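You operate a simulated robot arm through the tools that you are given. There is no shell and no other tool. Be economical: measure what you need, move in short steps, check, and stop when the job is done.

The job below is to be done with a simulated robot arm. You get a single attempt, and the scene is never put back.

Task
Put the fisheye lens that says "3" from the top of the long bench on top of the red carton and the fisheye lens that says "2" on top of the teal grease box. Fetch the orange taped lens and set it on the low shelf of the optical bench. Put the blue plastic box on the top of the long bench away on the high shelf over the optical bench. Put the deep white cap from the top of the long bench on top of the teal stubby lens. Take the bit block that says "A" from the top of the long bench and put it on the top shelf of the oak bookcase. Fetch the roll of white tape and set it on top of the black plastic box. Do these in any order. Set down upright: fisheye lens, orange taped lens, blue plastic box.

Only the result counts: the job must be done as asked and must still hold three seconds after the hand-in. Knocking over, shifting, dropping, spilling or breaking anything else fails it. A push-on lid holds only when it is set on centred and level and pressed home; a screw cap is set on level and turned clockwise until tight.

Robot
A 7-joint arm with a two-finger parallel gripper on a trunk, on a base that drives. Base frame: it is fixed to the floor where the robot stands at the start and does not move with it; the origin is under the middle of the robot, x ahead of it, y to its left, z up; the surface under the hand at the start is at about z = 800. Lengths are in mm, angles in degrees, forces in N, time in s.
Its first joint turns from -166.0 to 166.0 degrees. Places, roughly: bit block [750, 500, 750]; black plastic box [1000, 750, 750]; blue plastic box [750, 0, 750]; deep white cap (5x5x2 cm) [900, 0, 800]; fisheye lens [750, -250, 750]; high shelf over the optical bench (12x34 cm) [-1340, 2500, 1560]; low shelf of the optical bench [-300, 2400, 200]; orange taped lens (6x6x6 cm) [600, 0, 800]; red carton (11x9x8 cm) [600, -400, 800]; roll of white tape (9x9x3 cm) [700, 800, 800]; teal grease box [750, 250, 750]; teal stubby lens (6x6x5 cm) [900, -300, 800]; top shelf of the oak bookcase [900, 1300, 1600]. Payload 3.43 kg.
The tool frame sits at the grasp point between the pads (the TCP): z along the fingers, y along the line on which they close. The tips reach 30 mm beyond it. Largest opening 94 mm; finger width 28, thickness 10; the body of the gripper, 50 by 96 mm, starts 55 mm behind the TCP.
Orientation is that of the tool frame in the base frame, as a unit quaternion [x, y, z, w]. With the fingers straight down and closing along the base's y, the tool's x points along the base's -x, its y along +y and its z along -z.

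Tools
- The arm moves only by the tool play_rows. Its argument "increments" is a list of rows, each a list of 7 numbers: the shift along the base's x, y, z in units of 40 mm (1.0 is 40 mm), then the turn, a rotation vector about the base's x, y, z in units of 8 degrees (1.0 is 8 degrees), then the closure, from 0 (fully open) to 1 (shut). In form: [[dx, dy, dz, wx, wy, wz, claw], ...]. A call has 1 to 12 rows; each row shifts and turns the commanded pose from where the row before left it. A call with a number of a shift or a turn outside -1 to 1 is refused whole. A row lasts 0.2 s, in which the tool goes at most 50 mm and 8.6 degrees; a call with a longer step from one row to the next is refused whole, and so is a gripper value outside its range. Where a pose cannot be reached the arm comes as near as it can. A force on the tool above 40 N (or 10 N above the force at the start of the call, whichever is more), or a blocked arm, ends the call early, and 0.2 s more pass. The fingers move at their own pace (about 45 mm/s each) and stop on an object; they squeeze with about 35 N. The grip force told is the motor's: it shows also when the fingers shut on nothing. Time passes only in rows, and 0.2 s behind the last, so rows that do not move let the fingers close. It gives the time, the measured TCP pose, the force on the tool (base axes), the opening and the grip force at its end, in the units of the frame above (readings bear some noise), with the torque about the TCP (base axes, N m) and any sound that the robot's microphone picked up.
- Cameras (640 x 400 px; columns grow to the right, rows downward): "scene" is now at [509.6, 192.7, 1032]; the picture's right is [-0.24, -0.97, 0.00], its down [-0.02, 0.01, -1.00] and it looks along [0.97, -0.24, -0.02] (base axes); focal length 214 px, centre (320, 200). "wrist" rides on the gripper at [76, 14, -103] in the tool frame; the picture's right is [-0.18, 0.98, 0.00], its down [-0.75, -0.14, -0.64] and it looks along [-0.63, -0.12, 0.77] (tool axes); focal length 243 px, centre (320, 200). There is no depth. A picture from a camera that has moved, and an enlarged one, comes with that camera's place and axes in the base frame and with its lens.
- grab_frame(camera): a new picture of that camera. It takes no simulated time.
- raise_lower(by): slides the trunk up (or, below 0, down) by that many mm; the arm and the scene camera ride with it, the base frame stays. It gives what a move gives, with no picture.
- steer(legs): drives the robot by 1 to 6 legs, each [ahead, left, turn to the left] in mm, mm and degrees, along the robot's own axes; the way and the turn of a leg run together, so that a leg with both is an arc; at most 1500 mm and 180 degrees a leg. The arm and the cameras ride along, it lands a little off, and it stops where it bumps. It gives what a move gives.
- turn_head(pan, tilt): turns the head with the scene camera to pan (to the left, within 103 degrees either way) and tilt (down, from -29 to 69), counted from straight ahead of the robot. It gives what a move gives.
- close_up(camera, box): a new picture of the part [left, top, right, bottom] of that camera's present view, enlarged. It takes no simulated time.
- sign_off(): hands the job in; it is judged then, once.

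Work in short steps. Places have to be worked out from the pictures, the camera data and where the tool is seen: move nearer, look again, correct. Check each grasp and each placing, and mend what went wrong. You have 207 turns and 200 pictures in all, those below and enlarged ones among them. Open the gripper and draw the arm clear of the work before you hand the job in, unless the task says otherwise; then end with one line.

The tools are called after "Call:" as name(argument=value, ...) on one line, values as JSON. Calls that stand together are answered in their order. play_rows: Moves the arm, as the interface text tells. Its arguments: {"type":"object","properties":{"increments":{"type":"array","items":{"type":"array","items":{"type":"number"}}}},"required":["increments"]} The other tools are called the same way: raise_lower (by) slides the trunk up or down; steer (legs) drives the base; turn_head (pan, tilt) turns the head that bears the scene camera; grab_frame (camera) takes a picture; close_up (camera, box) takes an enlarged picture of a part of a camera's view; sign_off () hands the job in.

At the start:

```text
time: 0.0
position: [677.9, 160.7, 1153.9]
orientation: [0.0, 1.0, 0.004, -0.007]
wrist_force: [-0.3, -1.0, -0.4]
wrist_torque: [0.0, 0.02, -0.01]
grip_width: 93.8
grasp_force: 0.0
trunk travel left (down, up): [-75.0, 415.0]
robot x, y, heading: [-1.5, -0.3, 0.1]
head pan, tilt: [-14.0, 1.4]
```

scene: 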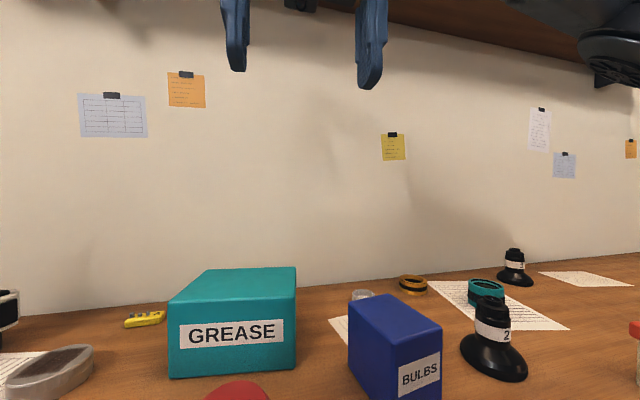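
wrist: 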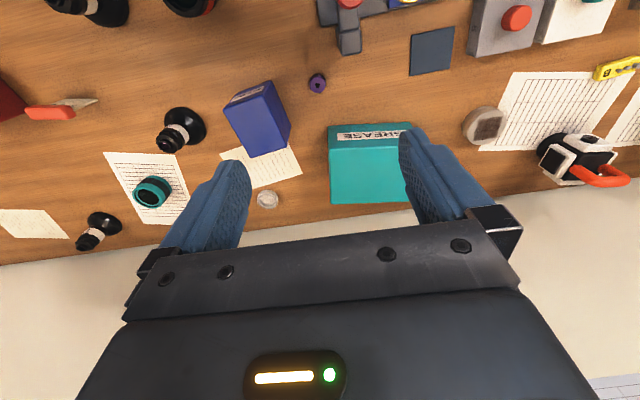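

I start by looking over the bench with the head tilted down, to the right first.

Call:
turn_head(pan=-35, tilt=40)

Call:
grab_frame(camera="scene")

Call:
turn_head(pan=35, tilt=40)

Call:
grab_frame(camera="scene")

```text
time: 1.1
position: [679.6, 159.8, 1154.5]
orientation: [0.0, 1.0, 0.005, -0.008]
wrist_force: [0.0, 1.0, -0.2]
wrist_torque: [0.0, -0.02, 0.01]
grip_width: 93.9
grasp_force: 0.0
trunk travel left (down, up): [-75.0, 415.0]
robot x, y, heading: [0.0, -0.8, 0.0]
head pan, tilt: [-35.0, 40.0]
```

```text
197 pictures are left
camera scene: at [491.4, 165.9, 970.5], right [-0.57, -0.82, 0.0], down [-0.53, 0.37, -0.77], along [0.63, -0.44, -0.64], focal length 214 px, centre (320, 200)
```

scene: 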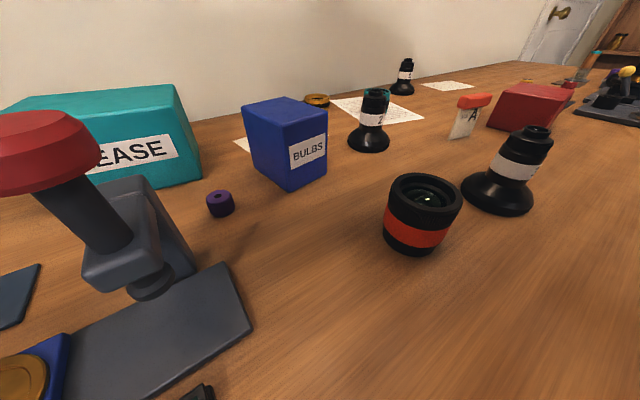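

```text
time: 2.5
position: [679.9, 160.7, 1153.8]
orientation: [0.0, 1.0, 0.005, -0.008]
wrist_force: [0.7, 0.0, 0.4]
wrist_torque: [-0.01, -0.03, -0.03]
grip_width: 94.2
grasp_force: 0.1
trunk travel left (down, up): [-75.0, 415.0]
robot x, y, heading: [-1.7, -2.1, -0.0]
head pan, tilt: [35.0, 40.0]
```

```text
196 pictures are left
camera scene: at [491.4, 263.3, 970.4], right [0.57, -0.82, 0.0], down [-0.53, -0.37, -0.77], along [0.63, 0.44, -0.64], focal length 214 px, centre (320, 200)
```

scene: 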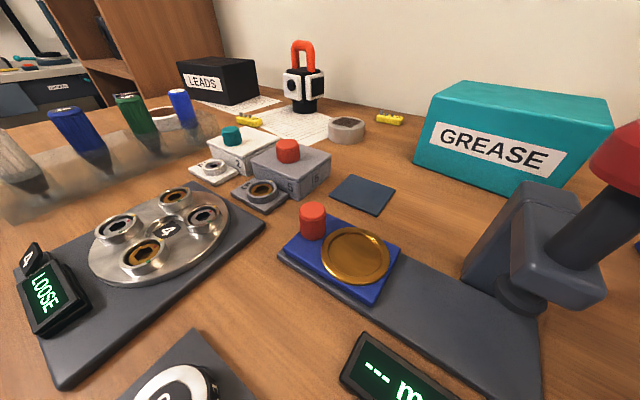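

Cluttered bench; I zoom into the candidates for tape, bit block, caps and lenses.

Call:
close_up(camera="scene", box=[0, 60, 240, 210])

Call:
close_up(camera="scene", box=[170, 30, 410, 210])

Call:
turn_head(pan=75, tilt=35)

Call:
grab_frame(camera="scene")

Call:
close_up(camera="wrist", box=[80, 60, 320, 210])

```text
2.67 times, centred on (120, 135) of scene
camera zoom: at [491.4, 263.3, 970.4], right [0.57, -0.82, 0.0], down [-0.53, -0.37, -0.77], along [0.63, 0.44, -0.64], focal length 572 px, centre (853, 373)
```

zoom: 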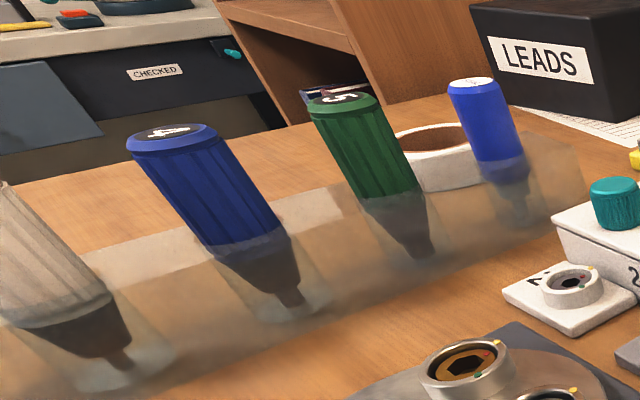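

```text
2.22 times, centred on (290, 120) of scene
camera zoom: at [491.4, 263.3, 970.4], right [0.57, -0.82, 0.0], down [-0.53, -0.37, -0.77], along [0.63, 0.44, -0.64], focal length 477 px, centre (387, 378)
```

zoom: 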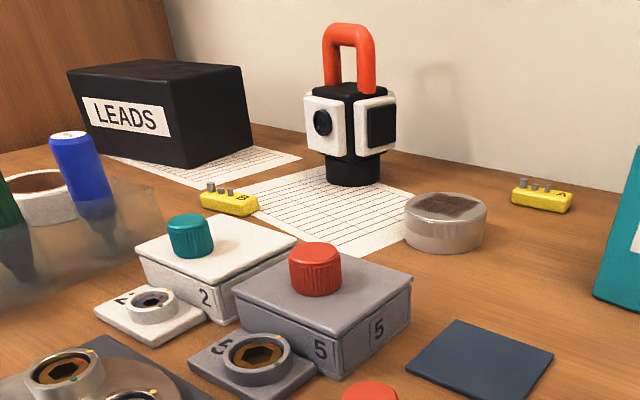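

```text
time: 3.5
position: [679.0, 160.0, 1154.1]
orientation: [0.0, 1.0, 0.005, -0.009]
wrist_force: [-0.5, 0.2, 0.3]
wrist_torque: [-0.03, -0.04, -0.01]
grip_width: 93.9
grasp_force: 0.0
trunk travel left (down, up): [-75.0, 415.0]
robot x, y, heading: [3.4, -1.5, -0.1]
head pan, tilt: [75.0, 35.0]
```

```text
193 pictures are left
camera scene: at [444.6, 299.6, 978.0], right [0.97, -0.26, 0.0], down [-0.15, -0.55, -0.82], along [0.21, 0.79, -0.57], focal length 214 px, centre (320, 200)
```

scene: 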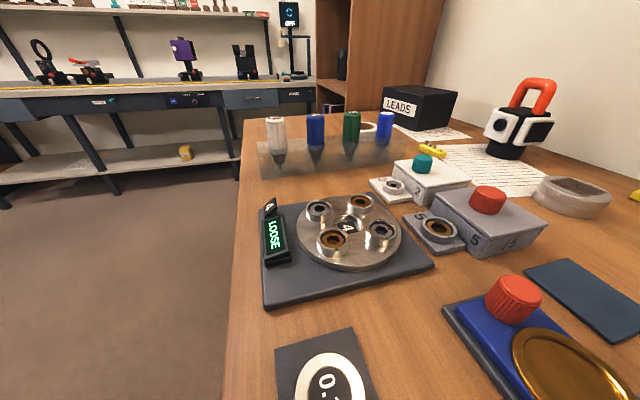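

```text
2.67 times, centred on (200, 135) of wrist
camera zoom: at [605.0, 171.5, 1258.1], right [0.18, 0.98, 0.01], down [0.76, -0.15, 0.63], along [0.62, -0.11, -0.78], focal length 647 px, centre (640, 373)
```

zoom: 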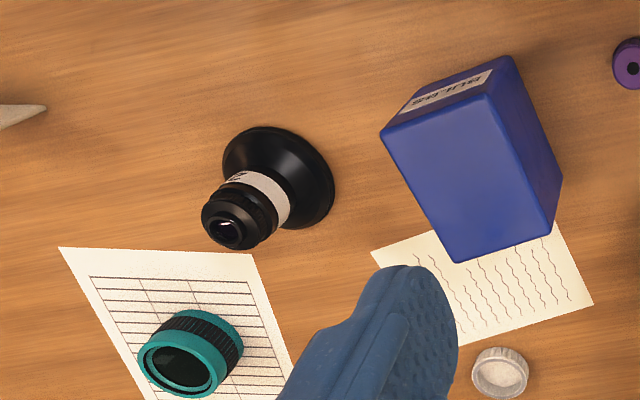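

Bit block A is the yellow block by the grease box, the tape is the white roll behind the drivers. Now look at the right half for lens labels.

Call:
turn_head(pan=-40, tilt=25)

Call:
grab_frame(camera="scene")

Call:
close_up(camera="scene", box=[200, 100, 440, 250])

Call:
close_up(camera="scene", box=[400, 100, 640, 250])

Call:
grab_frame(camera="wrist")

```text
time: 5.5
position: [680.0, 160.1, 1154.5]
orientation: [0.0, 1.0, 0.005, -0.01]
wrist_force: [0.1, 0.8, 0.6]
wrist_torque: [-0.01, 0.02, -0.01]
grip_width: 94.0
grasp_force: 0.1
trunk travel left (down, up): [-75.0, 415.0]
robot x, y, heading: [-2.1, -0.0, 0.2]
head pan, tilt: [-40.0, 25.0]
```

```text
191 pictures are left
camera scene: at [492.3, 155.4, 993.8], right [-0.64, -0.77, 0.0], down [-0.32, 0.27, -0.91], along [0.69, -0.58, -0.42], focal length 214 px, centre (320, 200)
```

scene: 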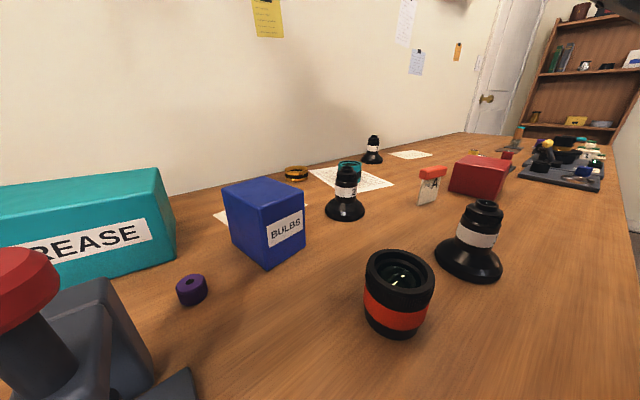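

```text
2.67 times, centred on (320, 175) of scene
camera zoom: at [492.3, 155.4, 993.8], right [-0.64, -0.77, 0.0], down [-0.32, 0.27, -0.91], along [0.69, -0.58, -0.42], focal length 572 px, centre (320, 267)
```

zoom: 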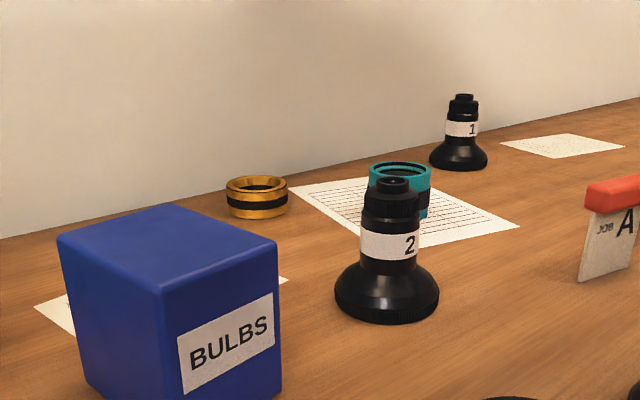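

```text
2.67 times, centred on (520, 175) of scene
camera zoom: at [492.3, 155.4, 993.8], right [-0.64, -0.77, 0.0], down [-0.32, 0.27, -0.91], along [0.69, -0.58, -0.42], focal length 572 px, centre (-213, 267)
```

zoom: 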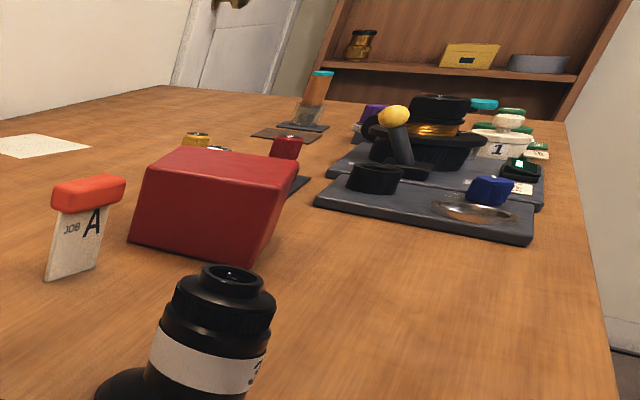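

```text
188 pictures are left
camera wrist: at [605.0, 171.5, 1258.1], right [0.18, 0.98, 0.01], down [0.76, -0.15, 0.63], along [0.62, -0.11, -0.78], focal length 243 px, centre (320, 200)
```

wrist: 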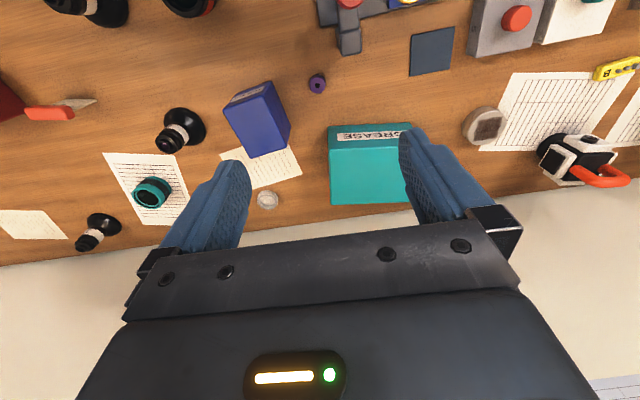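

Lens 3 is the near one (~545,-137), lens 2 at ~(740,-112), grease box top ~ (860,238,895), bench z ≈ 800. I move over lens 2 first.

Call:
play_rows(increments=[[0.1875, -0.85, -0.53, 0, 0, 0, 0], [0.1875, -0.85, -0.53, 0, 0, 0, 0], [0.1875, -0.85, -0.53, 0, 0, 0, 0], [0.1875, -0.85, -0.53, 0, 0, 0, 0], [0.1875, -0.85, -0.53, 0, 0, 0, 0], [0.1875, -0.85, -0.53, 0, 0, 0, 0], [0.1875, -0.85, -0.53, 0, 0, 0, 0], [0.1875, -0.85, -0.53, 0, 0, 0, 0]])

Call:
grab_frame(camera="wrist")

Call:
grab_frame(camera="scene")

```text
time: 7.3
position: [737.1, -111.3, 985.4]
orientation: [-0.001, 1.0, 0.005, -0.007]
wrist_force: [-0.3, 0.0, -0.4]
wrist_torque: [-0.02, 0.0, -0.02]
grip_width: 94.0
grasp_force: 0.1
trunk travel left (down, up): [-75.0, 415.0]
robot x, y, heading: [2.3, -1.8, 0.4]
head pan, tilt: [-40.0, 25.0]
```

```text
187 pictures are left
camera wrist: at [662.6, -100.3, 1089.1], right [0.18, 0.98, 0.01], down [0.76, -0.15, 0.63], along [0.62, -0.11, -0.78], focal length 243 px, centre (320, 200)
```

wrist: 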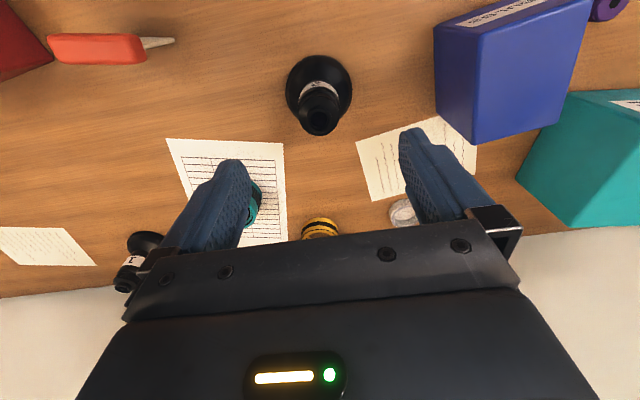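

```text
186 pictures are left
camera scene: at [492.2, 155.7, 993.8], right [-0.64, -0.77, 0.0], down [-0.32, 0.27, -0.91], along [0.69, -0.58, -0.42], focal length 214 px, centre (320, 200)
```

scene: 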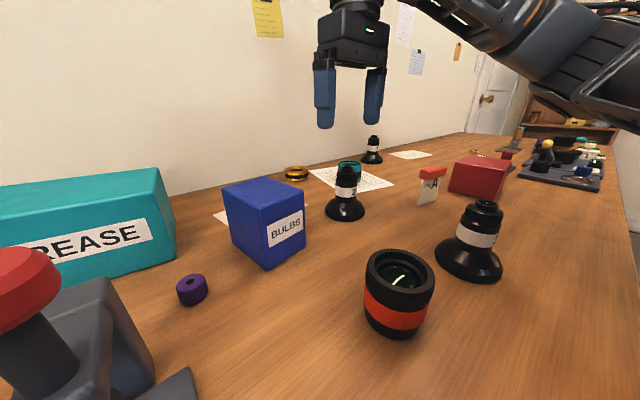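

Lens 2 axis ≈ (735,-111), top ≈ 895. I descend straight to z≈868 and close on the neck.

Call:
play_rows(increments=[[-0.05, 0, -1, 0, 0, 0, 0], [0, 0, -1, 0, 0, 0, 0], [0, 0, -0.9, 0, 0, 0, 0], [0, 0, 0, 0, 0, 0, 0], [0, 0, 0, 0, 0, 0, 1], [0, 0, 0, 0, 0, 0, 1], [0, 0, 0, 0, 0, 0, 1], [0, 0, 0, 0, 0, 0, 1], [0, 0, 0, 0, 0, 0, 1]])

Call:
grab_frame(camera="wrist")

Call:
close_up(camera="scene", box=[260, 80, 420, 240])

```text
time: 9.3
position: [736.0, -112.1, 869.2]
orientation: [0.0, 1.0, 0.005, -0.007]
wrist_force: [-0.4, 0.3, 1.0]
wrist_torque: [-0.12, 0.0, -0.01]
grip_width: 38.3
grasp_force: 35.0
trunk travel left (down, up): [-75.0, 415.0]
robot x, y, heading: [-3.5, 1.1, 0.1]
head pan, tilt: [-40.0, 25.0]
```

```text
185 pictures are left
camera wrist: at [661.3, -100.7, 973.2], right [0.18, 0.98, 0.01], down [0.76, -0.15, 0.63], along [0.62, -0.11, -0.78], focal length 243 px, centre (320, 200)
```

wrist: 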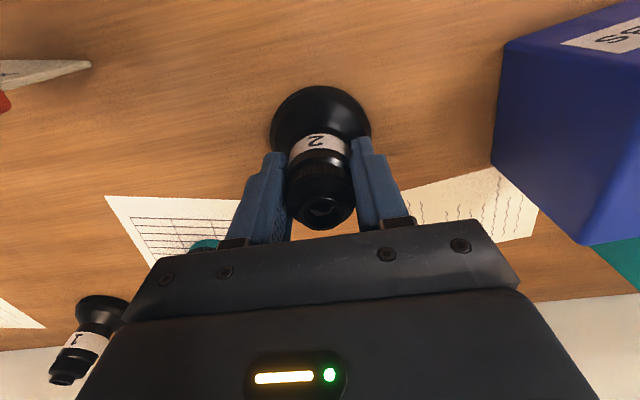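

```text
2.50 times, centred on (340, 160) of scene
camera zoom: at [492.3, 155.4, 993.8], right [-0.64, -0.77, 0.0], down [-0.32, 0.27, -0.91], along [0.69, -0.58, -0.42], focal length 536 px, centre (270, 300)
```

zoom: 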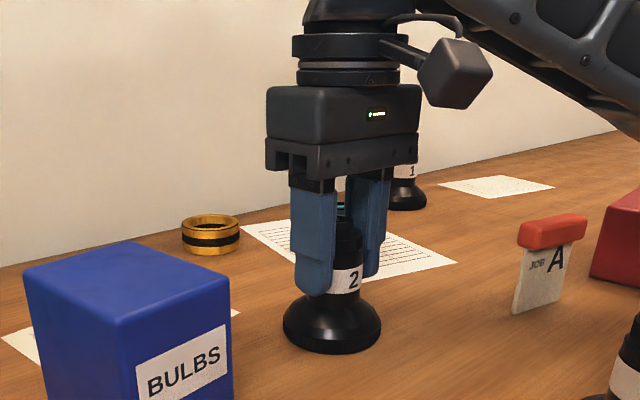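

Gripped at 38 mm. I lift 120 mm and carry it over the grease box.

Call:
play_rows(increments=[[0, 0, 1, 0, 0, 0, 1], [0, 0, 1, 0, 0, 0, 1], [0, 0, 1, 0, 0, 0, 1], [0.344, 0.97, 0.05, 0, 0, 0, 1], [0.344, 0.97, 0.05, 0, 0, 0, 1], [0.344, 0.97, 0.05, 0, 0, 0, 1], [0.344, 0.97, 0.05, 0, 0, 0, 1], [0.344, 0.97, 0.05, 0, 0, 0, 1], [0.344, 0.97, 0.05, 0, 0, 0, 1], [0.344, 0.97, 0.05, 0, 0, 0, 1], [0.344, 0.97, 0.05, 0, 0, 0, 1], [0.344, 0.97, 0.05, 0, 0, 0, 1]])

Call:
turn_head(pan=0, tilt=20)

Call:
grab_frame(camera="wrist")

Call:
grab_frame(camera="scene")

```text
time: 11.9
position: [859.5, 237.3, 1008.3]
orientation: [0.001, 1.0, 0.004, -0.008]
wrist_force: [0.1, -0.6, -1.2]
wrist_torque: [0.04, 0.01, 0.03]
grip_width: 38.4
grasp_force: 35.5
trunk travel left (down, up): [-75.0, 415.0]
robot x, y, heading: [-0.6, 0.8, 0.1]
head pan, tilt: [-40.0, 25.0]
```

```text
time: 12.9
position: [858.6, 238.2, 1007.5]
orientation: [0.0, 1.0, 0.004, -0.006]
wrist_force: [0.2, 0.5, -1.2]
wrist_torque: [-0.02, -0.02, 0.0]
grip_width: 38.3
grasp_force: 34.7
trunk travel left (down, up): [-75.0, 415.0]
robot x, y, heading: [4.7, -1.7, 0.0]
head pan, tilt: [0.0, 20.0]
```

```text
183 pictures are left
camera wrist: at [785.0, 249.2, 1111.5], right [0.18, 0.98, 0.01], down [0.76, -0.15, 0.63], along [0.62, -0.11, -0.78], focal length 243 px, centre (320, 200)
```

wrist: 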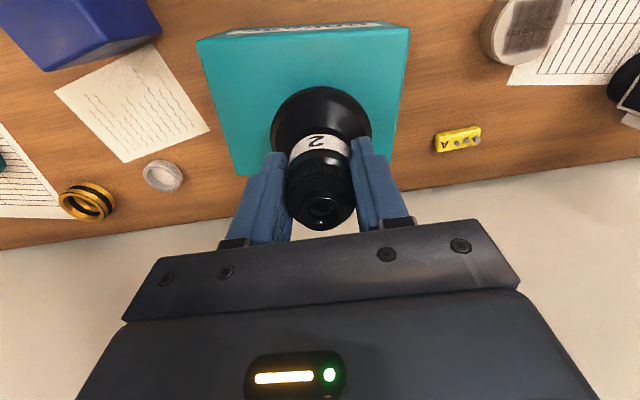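

```text
182 pictures are left
camera scene: at [514.9, 214.6, 1001.8], right [0.0, -1.0, 0.0], down [-0.34, 0.0, -0.94], along [0.94, 0.0, -0.34], focal length 214 px, centre (320, 200)
```

scene: 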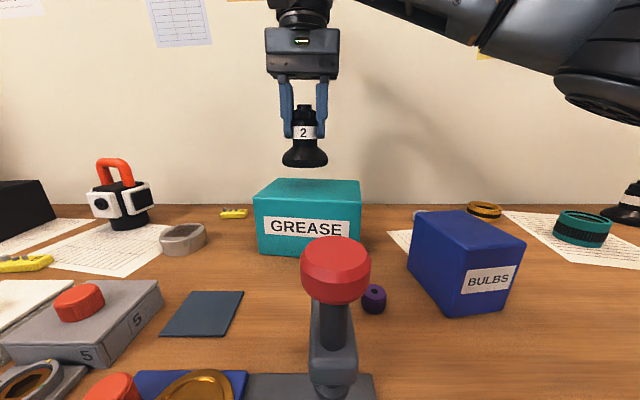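

Box top centre is ≈ (858,226), z≈898; lens bottom is 69 below the TCP. I shift 12 mm in -y and lower gently until contact.

Call:
play_rows(increments=[[0, -0.3, -0.4, 0, 0, 0, 1], [0, 0, -0.35, 0, 0, 0, 1], [0, 0, -0.1, 0, 0, 0, 1], [0, 0, -0.1, 0, 0, 0, 1], [0, 0, 0, 0, 0, 0, 1]])

Call:
close_up(camera="scene", box=[220, 80, 400, 260])

```text
time: 14.1
position: [860.7, 226.2, 970.7]
orientation: [0.0, 1.0, 0.005, -0.007]
wrist_force: [1.4, 1.2, 7.3]
wrist_torque: [-0.22, -0.05, 0.04]
grip_width: 38.2
grasp_force: 35.0
trunk travel left (down, up): [-75.0, 415.0]
robot x, y, heading: [-2.5, 0.5, -0.0]
head pan, tilt: [0.0, 20.0]
```

```text
2.22 times, centred on (310, 170) of scene
camera zoom: at [514.7, 214.6, 1002.1], right [0.0, -1.0, 0.0], down [-0.34, 0.0, -0.94], along [0.94, 0.0, -0.34], focal length 477 px, centre (342, 267)
```

zoom: 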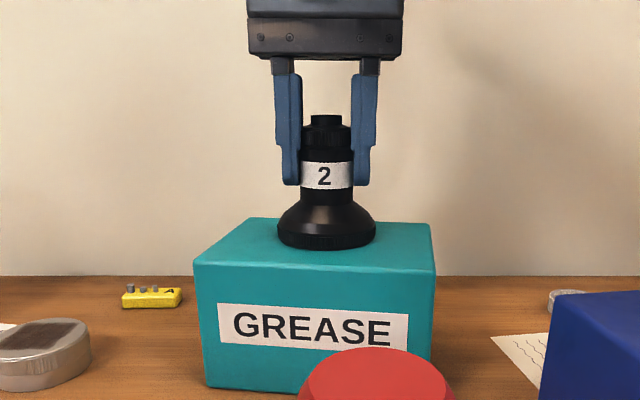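

Contact (7 N) with the lens seated on the box; I open and rise.

Call:
play_rows(increments=[[0, 0, 0, 0, 0, 0, 0.6], [0, 0, 0, 0, 0, 0, 0.3], [0, 0, 0, 0, 0, 0, 0], [0, 0, 0, 0, 0, 0, 0], [0, 0, 0, 0, 0, 0, 0], [0, 0, 1, 0, 0, 0, 0], [0, 0, 1, 0, 0, 0, 0], [0, 0, 1, 0, 0, 0, 0]])

Call:
grab_frame(camera="wrist")

Call:
grab_frame(camera="scene")

```text
time: 15.9
position: [860.8, 223.5, 1089.0]
orientation: [0.001, 1.0, 0.004, -0.008]
wrist_force: [0.2, 0.2, -0.6]
wrist_torque: [0.03, 0.04, 0.0]
grip_width: 93.8
grasp_force: 0.0
trunk travel left (down, up): [-75.0, 415.0]
robot x, y, heading: [1.3, 2.1, 0.1]
head pan, tilt: [0.0, 20.0]
```

```text
180 pictures are left
camera wrist: at [786.4, 236.3, 1193.9], right [0.19, 0.98, 0.01], down [0.76, -0.15, 0.63], along [0.62, -0.11, -0.78], focal length 243 px, centre (320, 200)
```

wrist: 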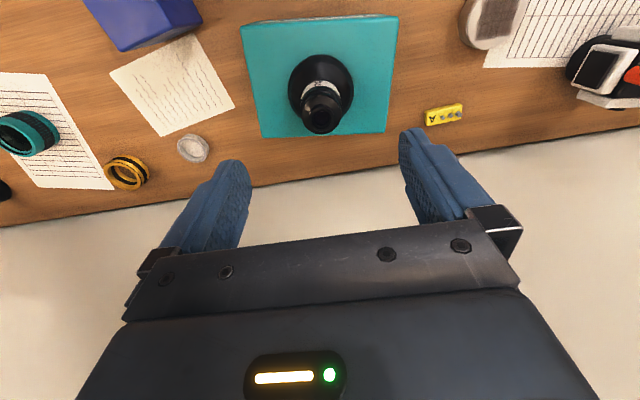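

```text
179 pictures are left
camera scene: at [515.1, 214.5, 1001.6], right [0.0, -1.0, 0.0], down [-0.34, 0.0, -0.94], along [0.94, 0.0, -0.34], focal length 214 px, centre (320, 200)
```

scene: 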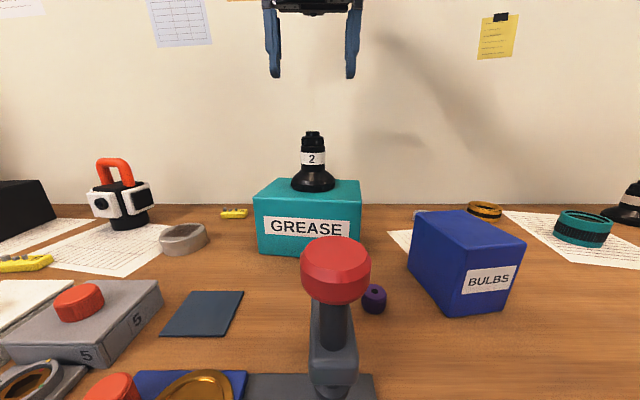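

Lens 2 is placed. Next the white cap ≈ (933,-10); I move above it for a close look.

Call:
play_rows(increments=[[0.25, -1, 0, 0, 0, 0, 0], [0.25, -1, 0, 0, 0, 0, 0], [0.25, -1, -0.6, 0, 0, 0, 0], [0.25, -1, -0.6, 0, 0, 0, 0], [0.25, -0.9, -0.7, 0, 0, 0, 0], [0.25, -0.5, -0.9, 0, 0, 0, 0], [0.25, -0.45, -1, 0, 0, 0, 0], [0, 0, -0.2, 0, 0, 0, 0]])

Call:
grab_frame(camera="wrist")

Call:
close_up(camera="scene", box=[400, 160, 640, 310])

```text
time: 17.7
position: [931.3, -7.1, 928.4]
orientation: [0.001, 1.0, 0.004, -0.008]
wrist_force: [0.7, -0.5, 0.5]
wrist_torque: [0.01, 0.02, 0.02]
grip_width: 94.2
grasp_force: 0.0
trunk travel left (down, up): [-75.0, 415.0]
robot x, y, heading: [0.7, -1.9, 0.3]
head pan, tilt: [0.0, 20.0]
```

```text
178 pictures are left
camera wrist: at [855.6, 3.0, 1032.2], right [0.18, 0.98, 0.01], down [0.76, -0.15, 0.63], along [0.62, -0.11, -0.78], focal length 243 px, centre (320, 200)
```

wrist: 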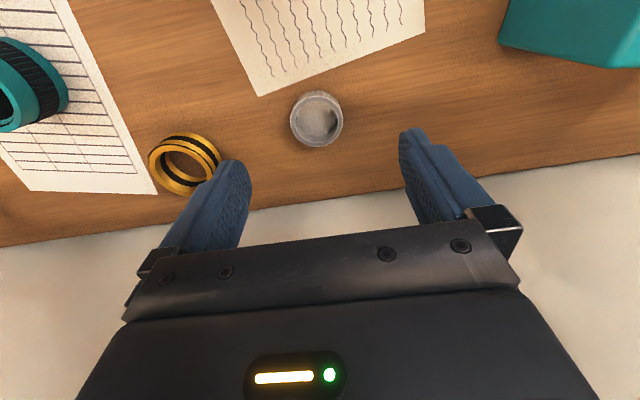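

```text
2.67 times, centred on (520, 235) of scene
camera zoom: at [514.8, 214.5, 1001.9], right [0.0, -1.0, 0.0], down [-0.34, 0.0, -0.94], along [0.94, 0.0, -0.34], focal length 572 px, centre (-213, 107)
```

zoom: 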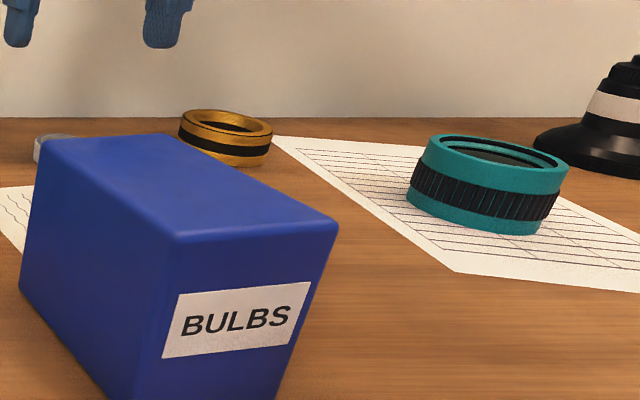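

Call:
close_up(camera="wrist", box=[270, 75, 366, 165])

Call:
close_up(camera="wrist", box=[0, 20, 240, 170])

```text
4.44 times, centred on (318, 120) of wrist
camera zoom: at [855.6, 3.0, 1032.2], right [0.18, 0.98, 0.01], down [0.76, -0.15, 0.63], along [0.62, -0.11, -0.78], focal length 1078 px, centre (329, 556)
```

zoom: 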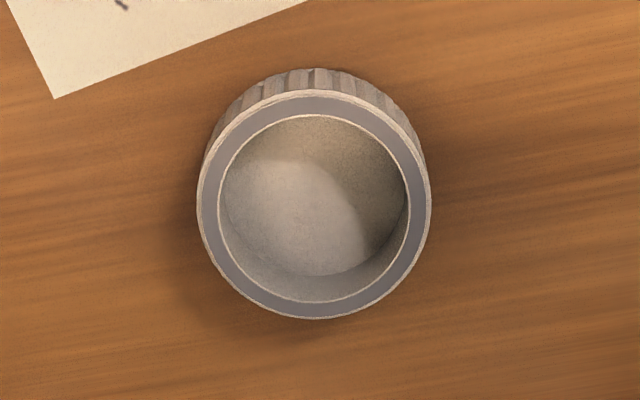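

```text
2.67 times, centred on (120, 95) of wrist
camera zoom: at [855.6, 3.0, 1032.2], right [0.18, 0.98, 0.01], down [0.76, -0.15, 0.63], along [0.62, -0.11, -0.78], focal length 647 px, centre (853, 480)
```

zoom: 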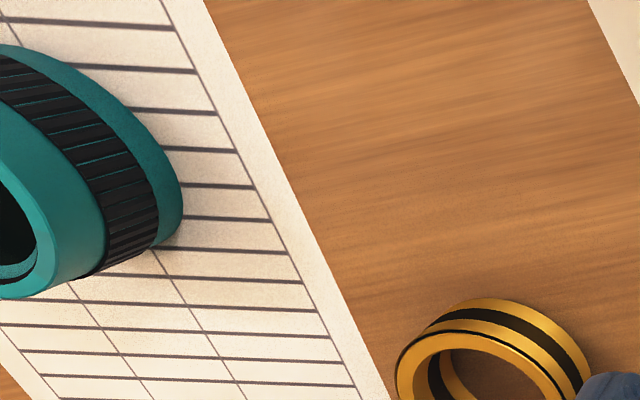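

The cap lies open side up at ≈ (934,-11), rim z≈820. I descend to z≈834 (tips just above the bench) and close.

Call:
play_rows(increments=[[0.07, -0.1, -0.9, 0, 0, 0, 0], [0, 0, -0.9, 0, 0, 0, 0], [0, 0, -0.54, 0, 0, 0, 0], [0, 0, 0, 0, 0, 0, 0], [0, 0, 0, 0, 0, 0, 1], [0, 0, 0, 0, 0, 0, 1], [0, 0, 0, 0, 0, 0, 1], [0, 0, 0, 0, 0, 0, 1]])

Call:
grab_frame(camera="wrist")

```text
time: 19.5
position: [933.3, -12.8, 855.7]
orientation: [0.0, 1.0, -0.002, 0.005]
wrist_force: [-0.2, -0.3, -0.2]
wrist_torque: [-0.01, 0.0, -0.01]
grip_width: 5.3
grasp_force: 0.0
trunk travel left (down, up): [-75.0, 415.0]
robot x, y, heading: [0.0, -0.5, -0.0]
head pan, tilt: [0.0, 20.0]
```

```text
174 pictures are left
camera wrist: at [855.9, -0.3, 956.9], right [0.18, 0.98, 0.0], down [0.75, -0.14, 0.65], along [0.64, -0.12, -0.76], focal length 243 px, centre (320, 200)
```

wrist: 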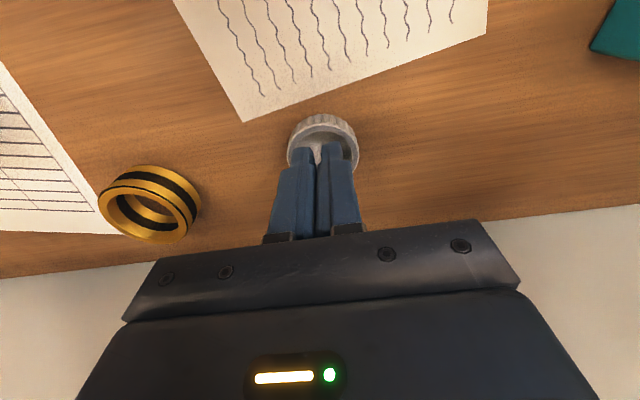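

The arm ran out of reach at z=856 and closed above the cap. I open, rise, and lower the trunk 60 mm to gain reach.

Call:
play_rows(increments=[[0, 0, 1, 0, 0, 0, 0], [0, 0, 1, 0, 0, 0, 0], [0, 0, 0, 0, 0, 0, 0], [0, 0, 0, 0, 0, 0, 0], [0, 0, 0, 0, 0, 0, 0], [0, 0, 0, 0, 0, 0, 0]])

Call:
raise_lower(by=-70)

Call:
grab_frame(camera="wrist")

```text
time: 20.9
position: [933.4, -13.6, 916.7]
orientation: [0.0, 1.0, 0.004, -0.008]
wrist_force: [0.1, -0.2, 0.1]
wrist_torque: [0.0, 0.03, -0.01]
grip_width: 93.9
grasp_force: 0.1
trunk travel left (down, up): [-75.0, 415.0]
robot x, y, heading: [-0.2, -0.4, -0.1]
head pan, tilt: [0.0, 20.0]
```

```text
time: 22.0
position: [930.6, -12.8, 888.9]
orientation: [0.0, 1.0, -0.007, 0.014]
wrist_force: [-0.7, 0.4, -0.3]
wrist_torque: [0.01, 0.0, -0.01]
grip_width: 94.1
grasp_force: 0.1
trunk travel left (down, up): [-5.0, 485.0]
robot x, y, heading: [1.3, -0.5, 0.2]
head pan, tilt: [0.0, 20.0]
```

```text
173 pictures are left
camera wrist: at [850.2, 1.3, 988.9], right [0.18, 0.98, -0.01], down [0.73, -0.13, 0.67], along [0.65, -0.13, -0.75], focal length 243 px, centre (320, 200)
```

wrist: 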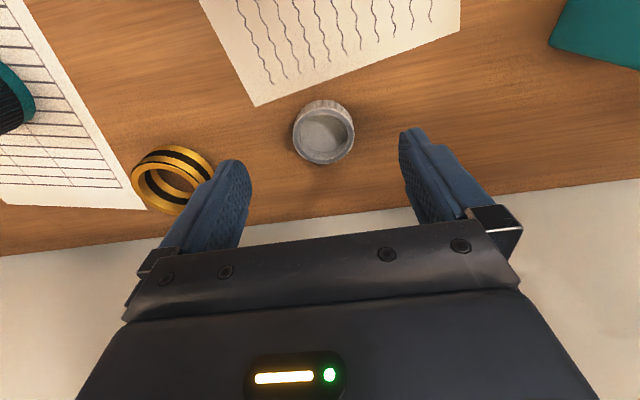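

The pose tilted instead of just following; I check with a still row and a scene view.

Call:
play_rows(increments=[[0, 0, 0, 0, 0, 0, 0]])

Call:
turn_head(pan=-20, tilt=0)

Call:
grab_frame(camera="scene")

```text
time: 22.6
position: [928.2, -11.1, 897.7]
orientation: [0.0, 1.0, -0.014, 0.026]
wrist_force: [0.4, -0.4, -0.5]
wrist_torque: [-0.02, -0.01, 0.01]
grip_width: 94.1
grasp_force: 0.0
trunk travel left (down, up): [-5.0, 485.0]
robot x, y, heading: [-2.3, 1.3, -0.2]
head pan, tilt: [0.0, 20.0]
stopped in row 1: the arm was blocked; the commanded pose is now the measured one
```

```text
time: 23.4
position: [930.2, -11.5, 897.6]
orientation: [0.0, 1.0, -0.017, 0.025]
wrist_force: [0.7, 0.8, 0.4]
wrist_torque: [-0.03, 0.01, 0.01]
grip_width: 94.0
grasp_force: 0.0
trunk travel left (down, up): [-5.0, 485.0]
robot x, y, heading: [0.8, 1.8, -0.3]
head pan, tilt: [-20.0, 0.0]
```

```text
172 pictures are left
camera scene: at [499.7, 186.0, 974.9], right [-0.34, -0.94, 0.0], down [0.01, 0.0, -1.0], along [0.94, -0.34, 0.01], focal length 214 px, centre (320, 200)
```

scene: 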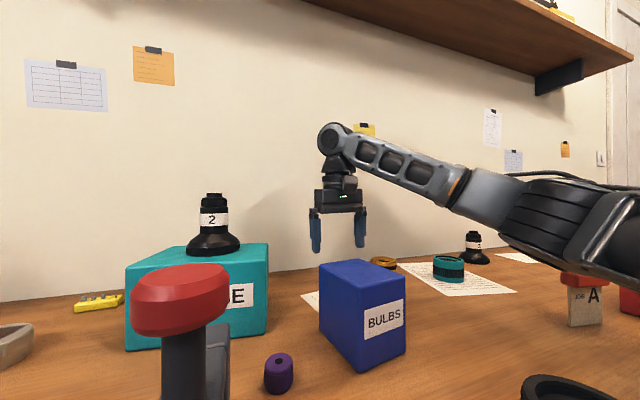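

The forearm hangs low over the right side; I raise the trunk back and check nothing was pushed.

Call:
raise_lower(by=70)

Call:
turn_head(pan=-45, tilt=25)

Call:
grab_frame(camera="scene")

```text
time: 24.5
position: [935.2, -13.4, 936.5]
orientation: [0.0, 1.0, -0.007, 0.009]
wrist_force: [0.3, -0.3, -0.2]
wrist_torque: [0.0, 0.04, 0.01]
grip_width: 93.8
grasp_force: 0.1
trunk travel left (down, up): [-75.0, 415.0]
robot x, y, heading: [-0.6, 0.1, 0.0]
head pan, tilt: [-20.0, 0.0]
```

```text
time: 25.4
position: [933.6, -14.1, 937.8]
orientation: [0.0, 1.0, -0.007, 0.009]
wrist_force: [0.0, -0.2, 0.4]
wrist_torque: [-0.01, 0.0, 0.02]
grip_width: 94.1
grasp_force: 0.1
trunk travel left (down, up): [-75.0, 415.0]
robot x, y, heading: [-3.9, -4.2, 0.2]
head pan, tilt: [-45.0, 25.0]
```

```text
171 pictures are left
camera scene: at [486.3, 150.0, 993.8], right [-0.71, -0.71, 0.0], down [-0.3, 0.3, -0.91], along [0.64, -0.64, -0.42], focal length 214 px, centre (320, 200)
```

scene: 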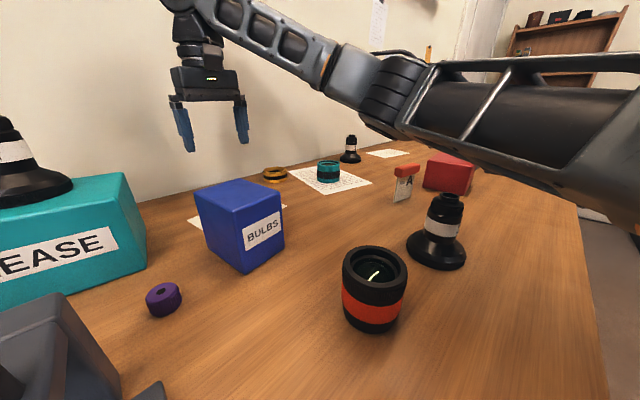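

Nothing disturbed. I'll retract the arm a bit and bring the base 60 mm closer and 120 mm to the right, so the cap and the teal lens are nearer.

Call:
play_rows(increments=[[0, 0, 1, 0, 0, 0, 0], [0, 0, 1, 0, 0, 0, 0], [-1, 0, 0.5, 0, 0, 0, 0], [-1, 0, 0, 0, 0, 0, 0], [-1, 0, 0, 0, 0, 0, 0]])

Call:
steer(legs=[[60, -120, 0]])

Call:
grab_frame(camera="wrist")

```text
time: 26.6
position: [814.1, -11.3, 1038.5]
orientation: [0.001, 1.0, -0.007, 0.01]
wrist_force: [0.4, -0.1, -0.7]
wrist_torque: [0.02, 0.02, 0.05]
grip_width: 93.9
grasp_force: 0.1
trunk travel left (down, up): [-75.0, 415.0]
robot x, y, heading: [1.8, 0.7, -0.1]
head pan, tilt: [-45.0, 25.0]
```

```text
time: 27.9
position: [877.4, -131.7, 1038.6]
orientation: [-0.002, 1.0, -0.007, 0.009]
wrist_force: [0.0, 0.8, -0.6]
wrist_torque: [-0.02, -0.01, -0.03]
grip_width: 94.1
grasp_force: 0.0
trunk travel left (down, up): [-75.0, 415.0]
robot x, y, heading: [62.2, -121.7, 0.1]
head pan, tilt: [-45.0, 25.0]
```

```text
170 pictures are left
camera wrist: at [797.7, -117.8, 1138.8], right [0.18, 0.98, -0.01], down [0.74, -0.13, 0.66], along [0.65, -0.13, -0.75], focal length 243 px, centre (320, 200)
```

wrist: 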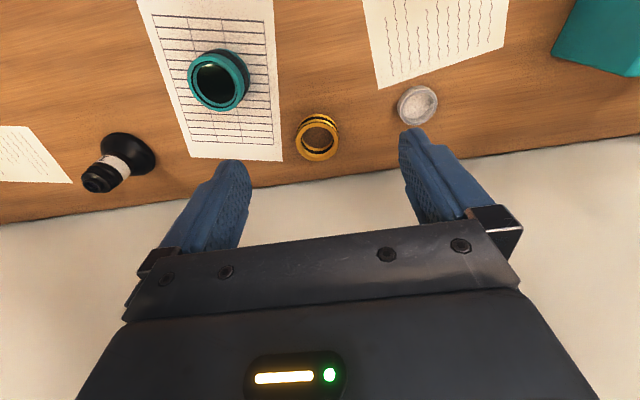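

Cap ≈ (935,-14). I correct the 1° tilt and go over it, then descend in the same path to see whether reach suffices.

Call:
play_rows(increments=[[0.36, 0.735, -0.675, 0.1, 0.13, 0, 0], [0.36, 0.735, -0.675, 0, 0, 0, 0], [0.36, 0.735, -0.675, 0, 0, 0, 0], [0.36, 0.735, -0.675, 0, 0, 0, 0], [0, 0, -1, 0, 0, 0, 0], [0, 0, 0, 0, 0, 0, 0]])

Call:
grab_frame(camera="wrist")

```text
time: 29.3
position: [934.3, -11.7, 888.2]
orientation: [-0.001, 1.0, 0.0, 0.002]
wrist_force: [-0.7, 0.2, -0.5]
wrist_torque: [-0.01, 0.02, 0.02]
grip_width: 94.1
grasp_force: 0.0
trunk travel left (down, up): [-75.0, 415.0]
robot x, y, heading: [60.3, -121.4, 0.3]
head pan, tilt: [-45.0, 25.0]
```

```text
169 pictures are left
camera wrist: at [857.4, -0.4, 989.5], right [0.18, 0.98, 0.0], down [0.75, -0.14, 0.64], along [0.63, -0.12, -0.77], focal length 243 px, centre (320, 200)
```

wrist: 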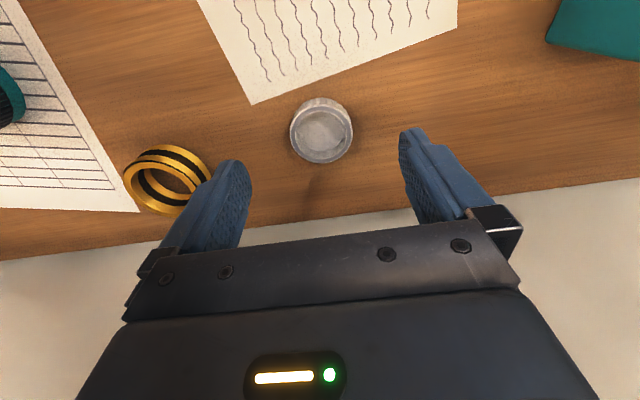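

Cap centre ≈ (935,-14). Descend to 835 and grip.

Call:
play_rows(increments=[[0, -0.06, -0.7, 0, 0, 0, 0], [0, 0, -0.63, 0, 0, 0, 0], [0, 0, 0, 0, 0, 0, 0], [0, 0, 0, 0, 0, 0, 0.6], [0, 0, 0, 0, 0, 0, 1], [0, 0, 0, 0, 0, 0, 1], [0, 0, 0, 0, 0, 0, 1]])

Call:
grab_frame(camera="wrist")

```text
time: 30.9
position: [934.3, -14.3, 839.3]
orientation: [-0.001, 1.0, -0.002, 0.004]
wrist_force: [0.2, -0.4, 1.2]
wrist_torque: [-0.05, -0.04, 0.0]
grip_width: 45.8
grasp_force: 34.7
trunk travel left (down, up): [-75.0, 415.0]
robot x, y, heading: [58.6, -118.1, 0.3]
head pan, tilt: [-45.0, 25.0]
```

```text
168 pictures are left
camera wrist: at [856.6, -2.0, 941.6], right [0.18, 0.98, 0.0], down [0.75, -0.14, 0.65], along [0.64, -0.12, -0.76], focal length 243 px, centre (320, 200)
```

wrist: 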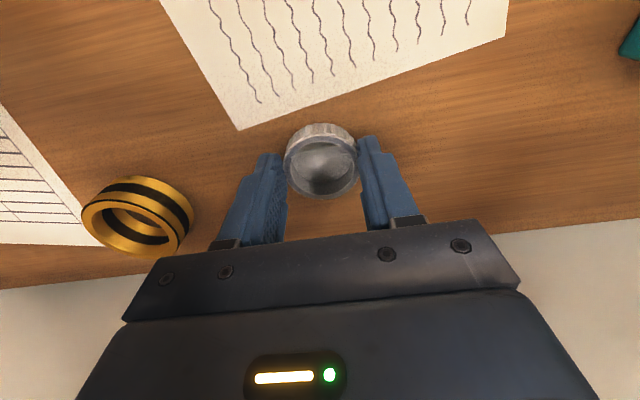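

Cap held (45.8 mm). I lift and carry it over to the teal lens, hovering for alignment.

Call:
play_rows(increments=[[0, 0, 0.9, 0, 0, 0, 1], [0, 0, 0.9, 0, 0, 0, 1], [0, 0, 0.9, 0, 0, 0, 1], [-0.32, -0.97, 0, 0, 0, 0, 1], [-0.32, -0.97, 0, 0, 0, 0, 1], [-0.32, -0.97, 0, 0, 0, 0, 1], [-0.32, -0.97, 0, 0, 0, 0, 1], [-0.32, -0.97, 0, 0, 0, 0, 1], [-0.32, -0.97, 0, 0, 0, 0, 1]])

Call:
grab_frame(camera="wrist")

Call:
turn_head(pan=-33, tilt=15)

Call:
grab_frame(camera="scene")

```text
time: 32.9
position: [855.0, -249.0, 944.8]
orientation: [-0.003, 1.0, 0.0, 0.001]
wrist_force: [0.0, -0.2, -0.8]
wrist_torque: [-0.02, 0.0, -0.01]
grip_width: 44.5
grasp_force: 35.1
trunk travel left (down, up): [-75.0, 415.0]
robot x, y, heading: [60.4, -119.6, 0.2]
head pan, tilt: [-45.0, 25.0]
```

```text
167 pictures are left
camera wrist: at [779.5, -237.7, 1046.1], right [0.18, 0.98, 0.0], down [0.75, -0.14, 0.64], along [0.63, -0.11, -0.77], focal length 243 px, centre (320, 200)
```

wrist: 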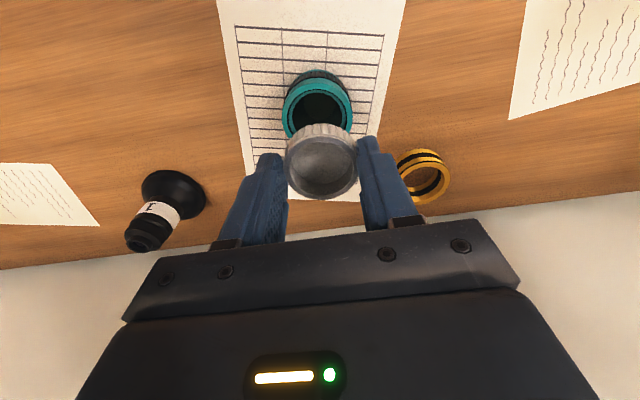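

```text
time: 33.7
position: [856.3, -250.0, 943.5]
orientation: [-0.002, 1.0, 0.001, 0.001]
wrist_force: [-0.2, -0.3, -0.1]
wrist_torque: [0.01, -0.03, -0.01]
grip_width: 44.9
grasp_force: 35.3
trunk travel left (down, up): [-75.0, 415.0]
robot x, y, heading: [61.3, -124.1, 0.2]
head pan, tilt: [-33.0, 15.0]
```

```text
166 pictures are left
camera scene: at [560.1, 43.7, 1010.0], right [-0.54, -0.84, 0.0], down [-0.22, 0.14, -0.97], along [0.81, -0.52, -0.26], focal length 214 px, centre (320, 200)
```

scene: 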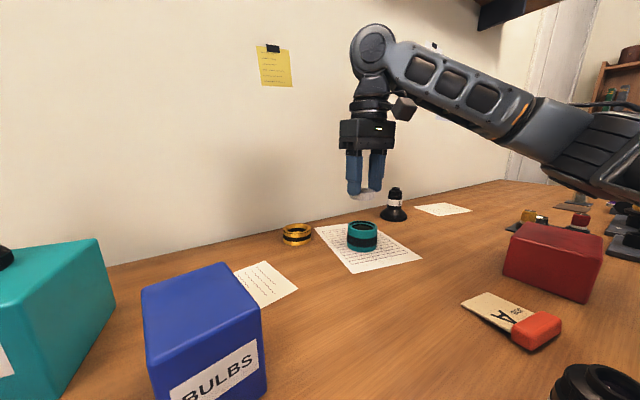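

Bad sign: the "JOB A" card stand now lies on the bench — the elbow probably tipped it. I'll look closely, and will restore it afterwards.

Call:
close_up(camera="scene", box=[440, 270, 600, 370])

Call:
turn_head(pan=-55, tilt=30)

Call:
grab_frame(camera="scene")

```text
4.00 times, centred on (520, 320) of scene
camera zoom: at [560.1, 43.7, 1010.0], right [-0.54, -0.84, 0.0], down [-0.22, 0.14, -0.97], along [0.81, -0.52, -0.26], focal length 858 px, centre (-480, -280)
```

zoom: 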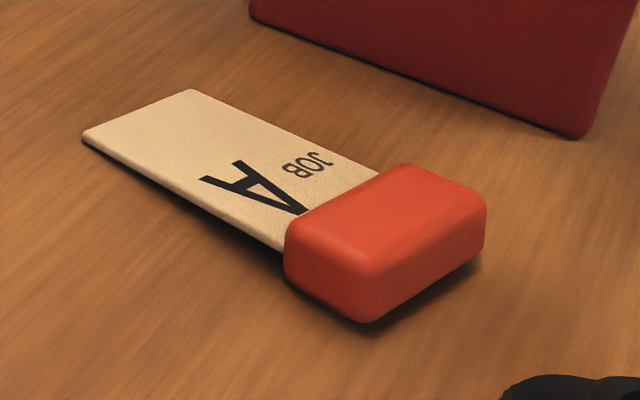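

```text
time: 34.5
position: [856.9, -249.4, 943.1]
orientation: [-0.001, 1.0, 0.0, 0.0]
wrist_force: [-0.1, 0.4, -0.6]
wrist_torque: [0.01, -0.02, 0.02]
grip_width: 44.7
grasp_force: 35.1
trunk travel left (down, up): [-75.0, 415.0]
robot x, y, heading: [63.4, -122.6, 0.5]
head pan, tilt: [-55.0, 30.0]
```

```text
164 pictures are left
camera scene: at [533.8, 20.5, 985.9], right [-0.82, -0.58, 0.0], down [-0.29, 0.41, -0.87], along [0.5, -0.71, -0.5], focal length 214 px, centre (320, 200)
```

scene: 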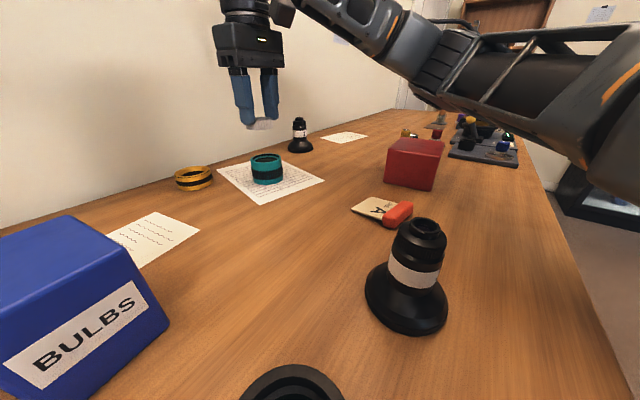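

The card must be stood up again later. To keep the elbow well above the carton and lens 3, I raise the trunk 80 mm before lowering the cap.

Call:
raise_lower(by=80)

Call:
play_rows(increments=[[-0.13, 0, -0.9, 0, 0, 0, 1], [0, 0, -0.9, 0, 0, 0, 1], [0, 0, -0.9, 0, 0, 0, 1], [0, 0, 0, 0, 0, 0, 1]])

Call:
grab_frame(camera="wrist")

Call:
grab_frame(camera="scene")

```text
time: 35.7
position: [856.0, -249.9, 1023.7]
orientation: [-0.003, 1.0, 0.001, 0.001]
wrist_force: [0.6, 1.0, -0.6]
wrist_torque: [0.01, -0.02, 0.02]
grip_width: 44.9
grasp_force: 34.9
trunk travel left (down, up): [-155.0, 335.0]
robot x, y, heading: [55.6, -124.3, 0.4]
head pan, tilt: [-55.0, 30.0]
```

```text
time: 36.7
position: [849.2, -249.0, 914.7]
orientation: [-0.001, 1.0, 0.0, 0.001]
wrist_force: [0.3, 1.2, 0.2]
wrist_torque: [0.0, 0.01, 0.04]
grip_width: 44.7
grasp_force: 35.0
trunk travel left (down, up): [-155.0, 335.0]
robot x, y, heading: [59.9, -120.2, 0.0]
head pan, tilt: [-55.0, 30.0]
```

```text
163 pictures are left
camera wrist: at [772.9, -237.0, 1017.2], right [0.18, 0.98, 0.0], down [0.75, -0.14, 0.64], along [0.63, -0.12, -0.77], focal length 243 px, centre (320, 200)
```

wrist: 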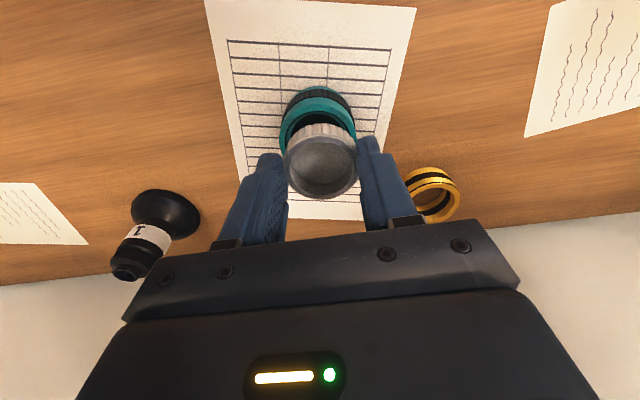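

```text
162 pictures are left
camera scene: at [533.8, 20.5, 1065.8], right [-0.82, -0.58, 0.0], down [-0.29, 0.41, -0.87], along [0.5, -0.71, -0.5], focal length 214 px, centre (320, 200)
```

scene: 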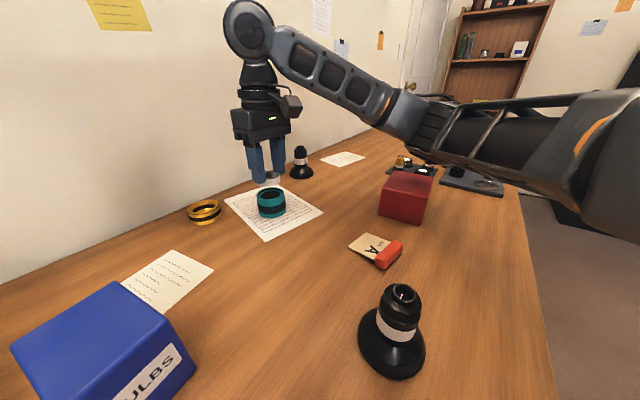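

Cap and lens are aligned within ~2 mm. I lower gently toward contact.

Call:
play_rows(increments=[[-0.03, -0.02, -0.4, 0, 0, 0, 1], [0, 0, -0.15, 0, 0, 0, 1], [0, 0, -0.1, 0, 0, 0, 1], [0, 0, 0, 0, 0, 0, 1]])

Call:
close_up(camera="scene", box=[200, 120, 340, 240])

```text
time: 37.7
position: [850.9, -250.2, 888.8]
orientation: [-0.002, 1.0, 0.001, 0.001]
wrist_force: [0.6, -0.6, 0.0]
wrist_torque: [0.01, -0.01, 0.02]
grip_width: 45.0
grasp_force: 34.3
trunk travel left (down, up): [-155.0, 335.0]
robot x, y, heading: [56.8, -123.2, 0.2]
head pan, tilt: [-55.0, 30.0]
```

```text
3.33 times, centred on (270, 180) of scene
camera zoom: at [533.8, 20.5, 1065.8], right [-0.82, -0.58, 0.0], down [-0.29, 0.41, -0.87], along [0.5, -0.71, -0.5], focal length 715 px, centre (487, 267)
```

zoom: 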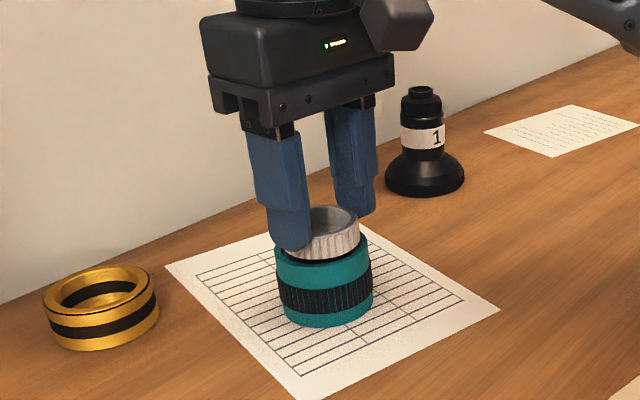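

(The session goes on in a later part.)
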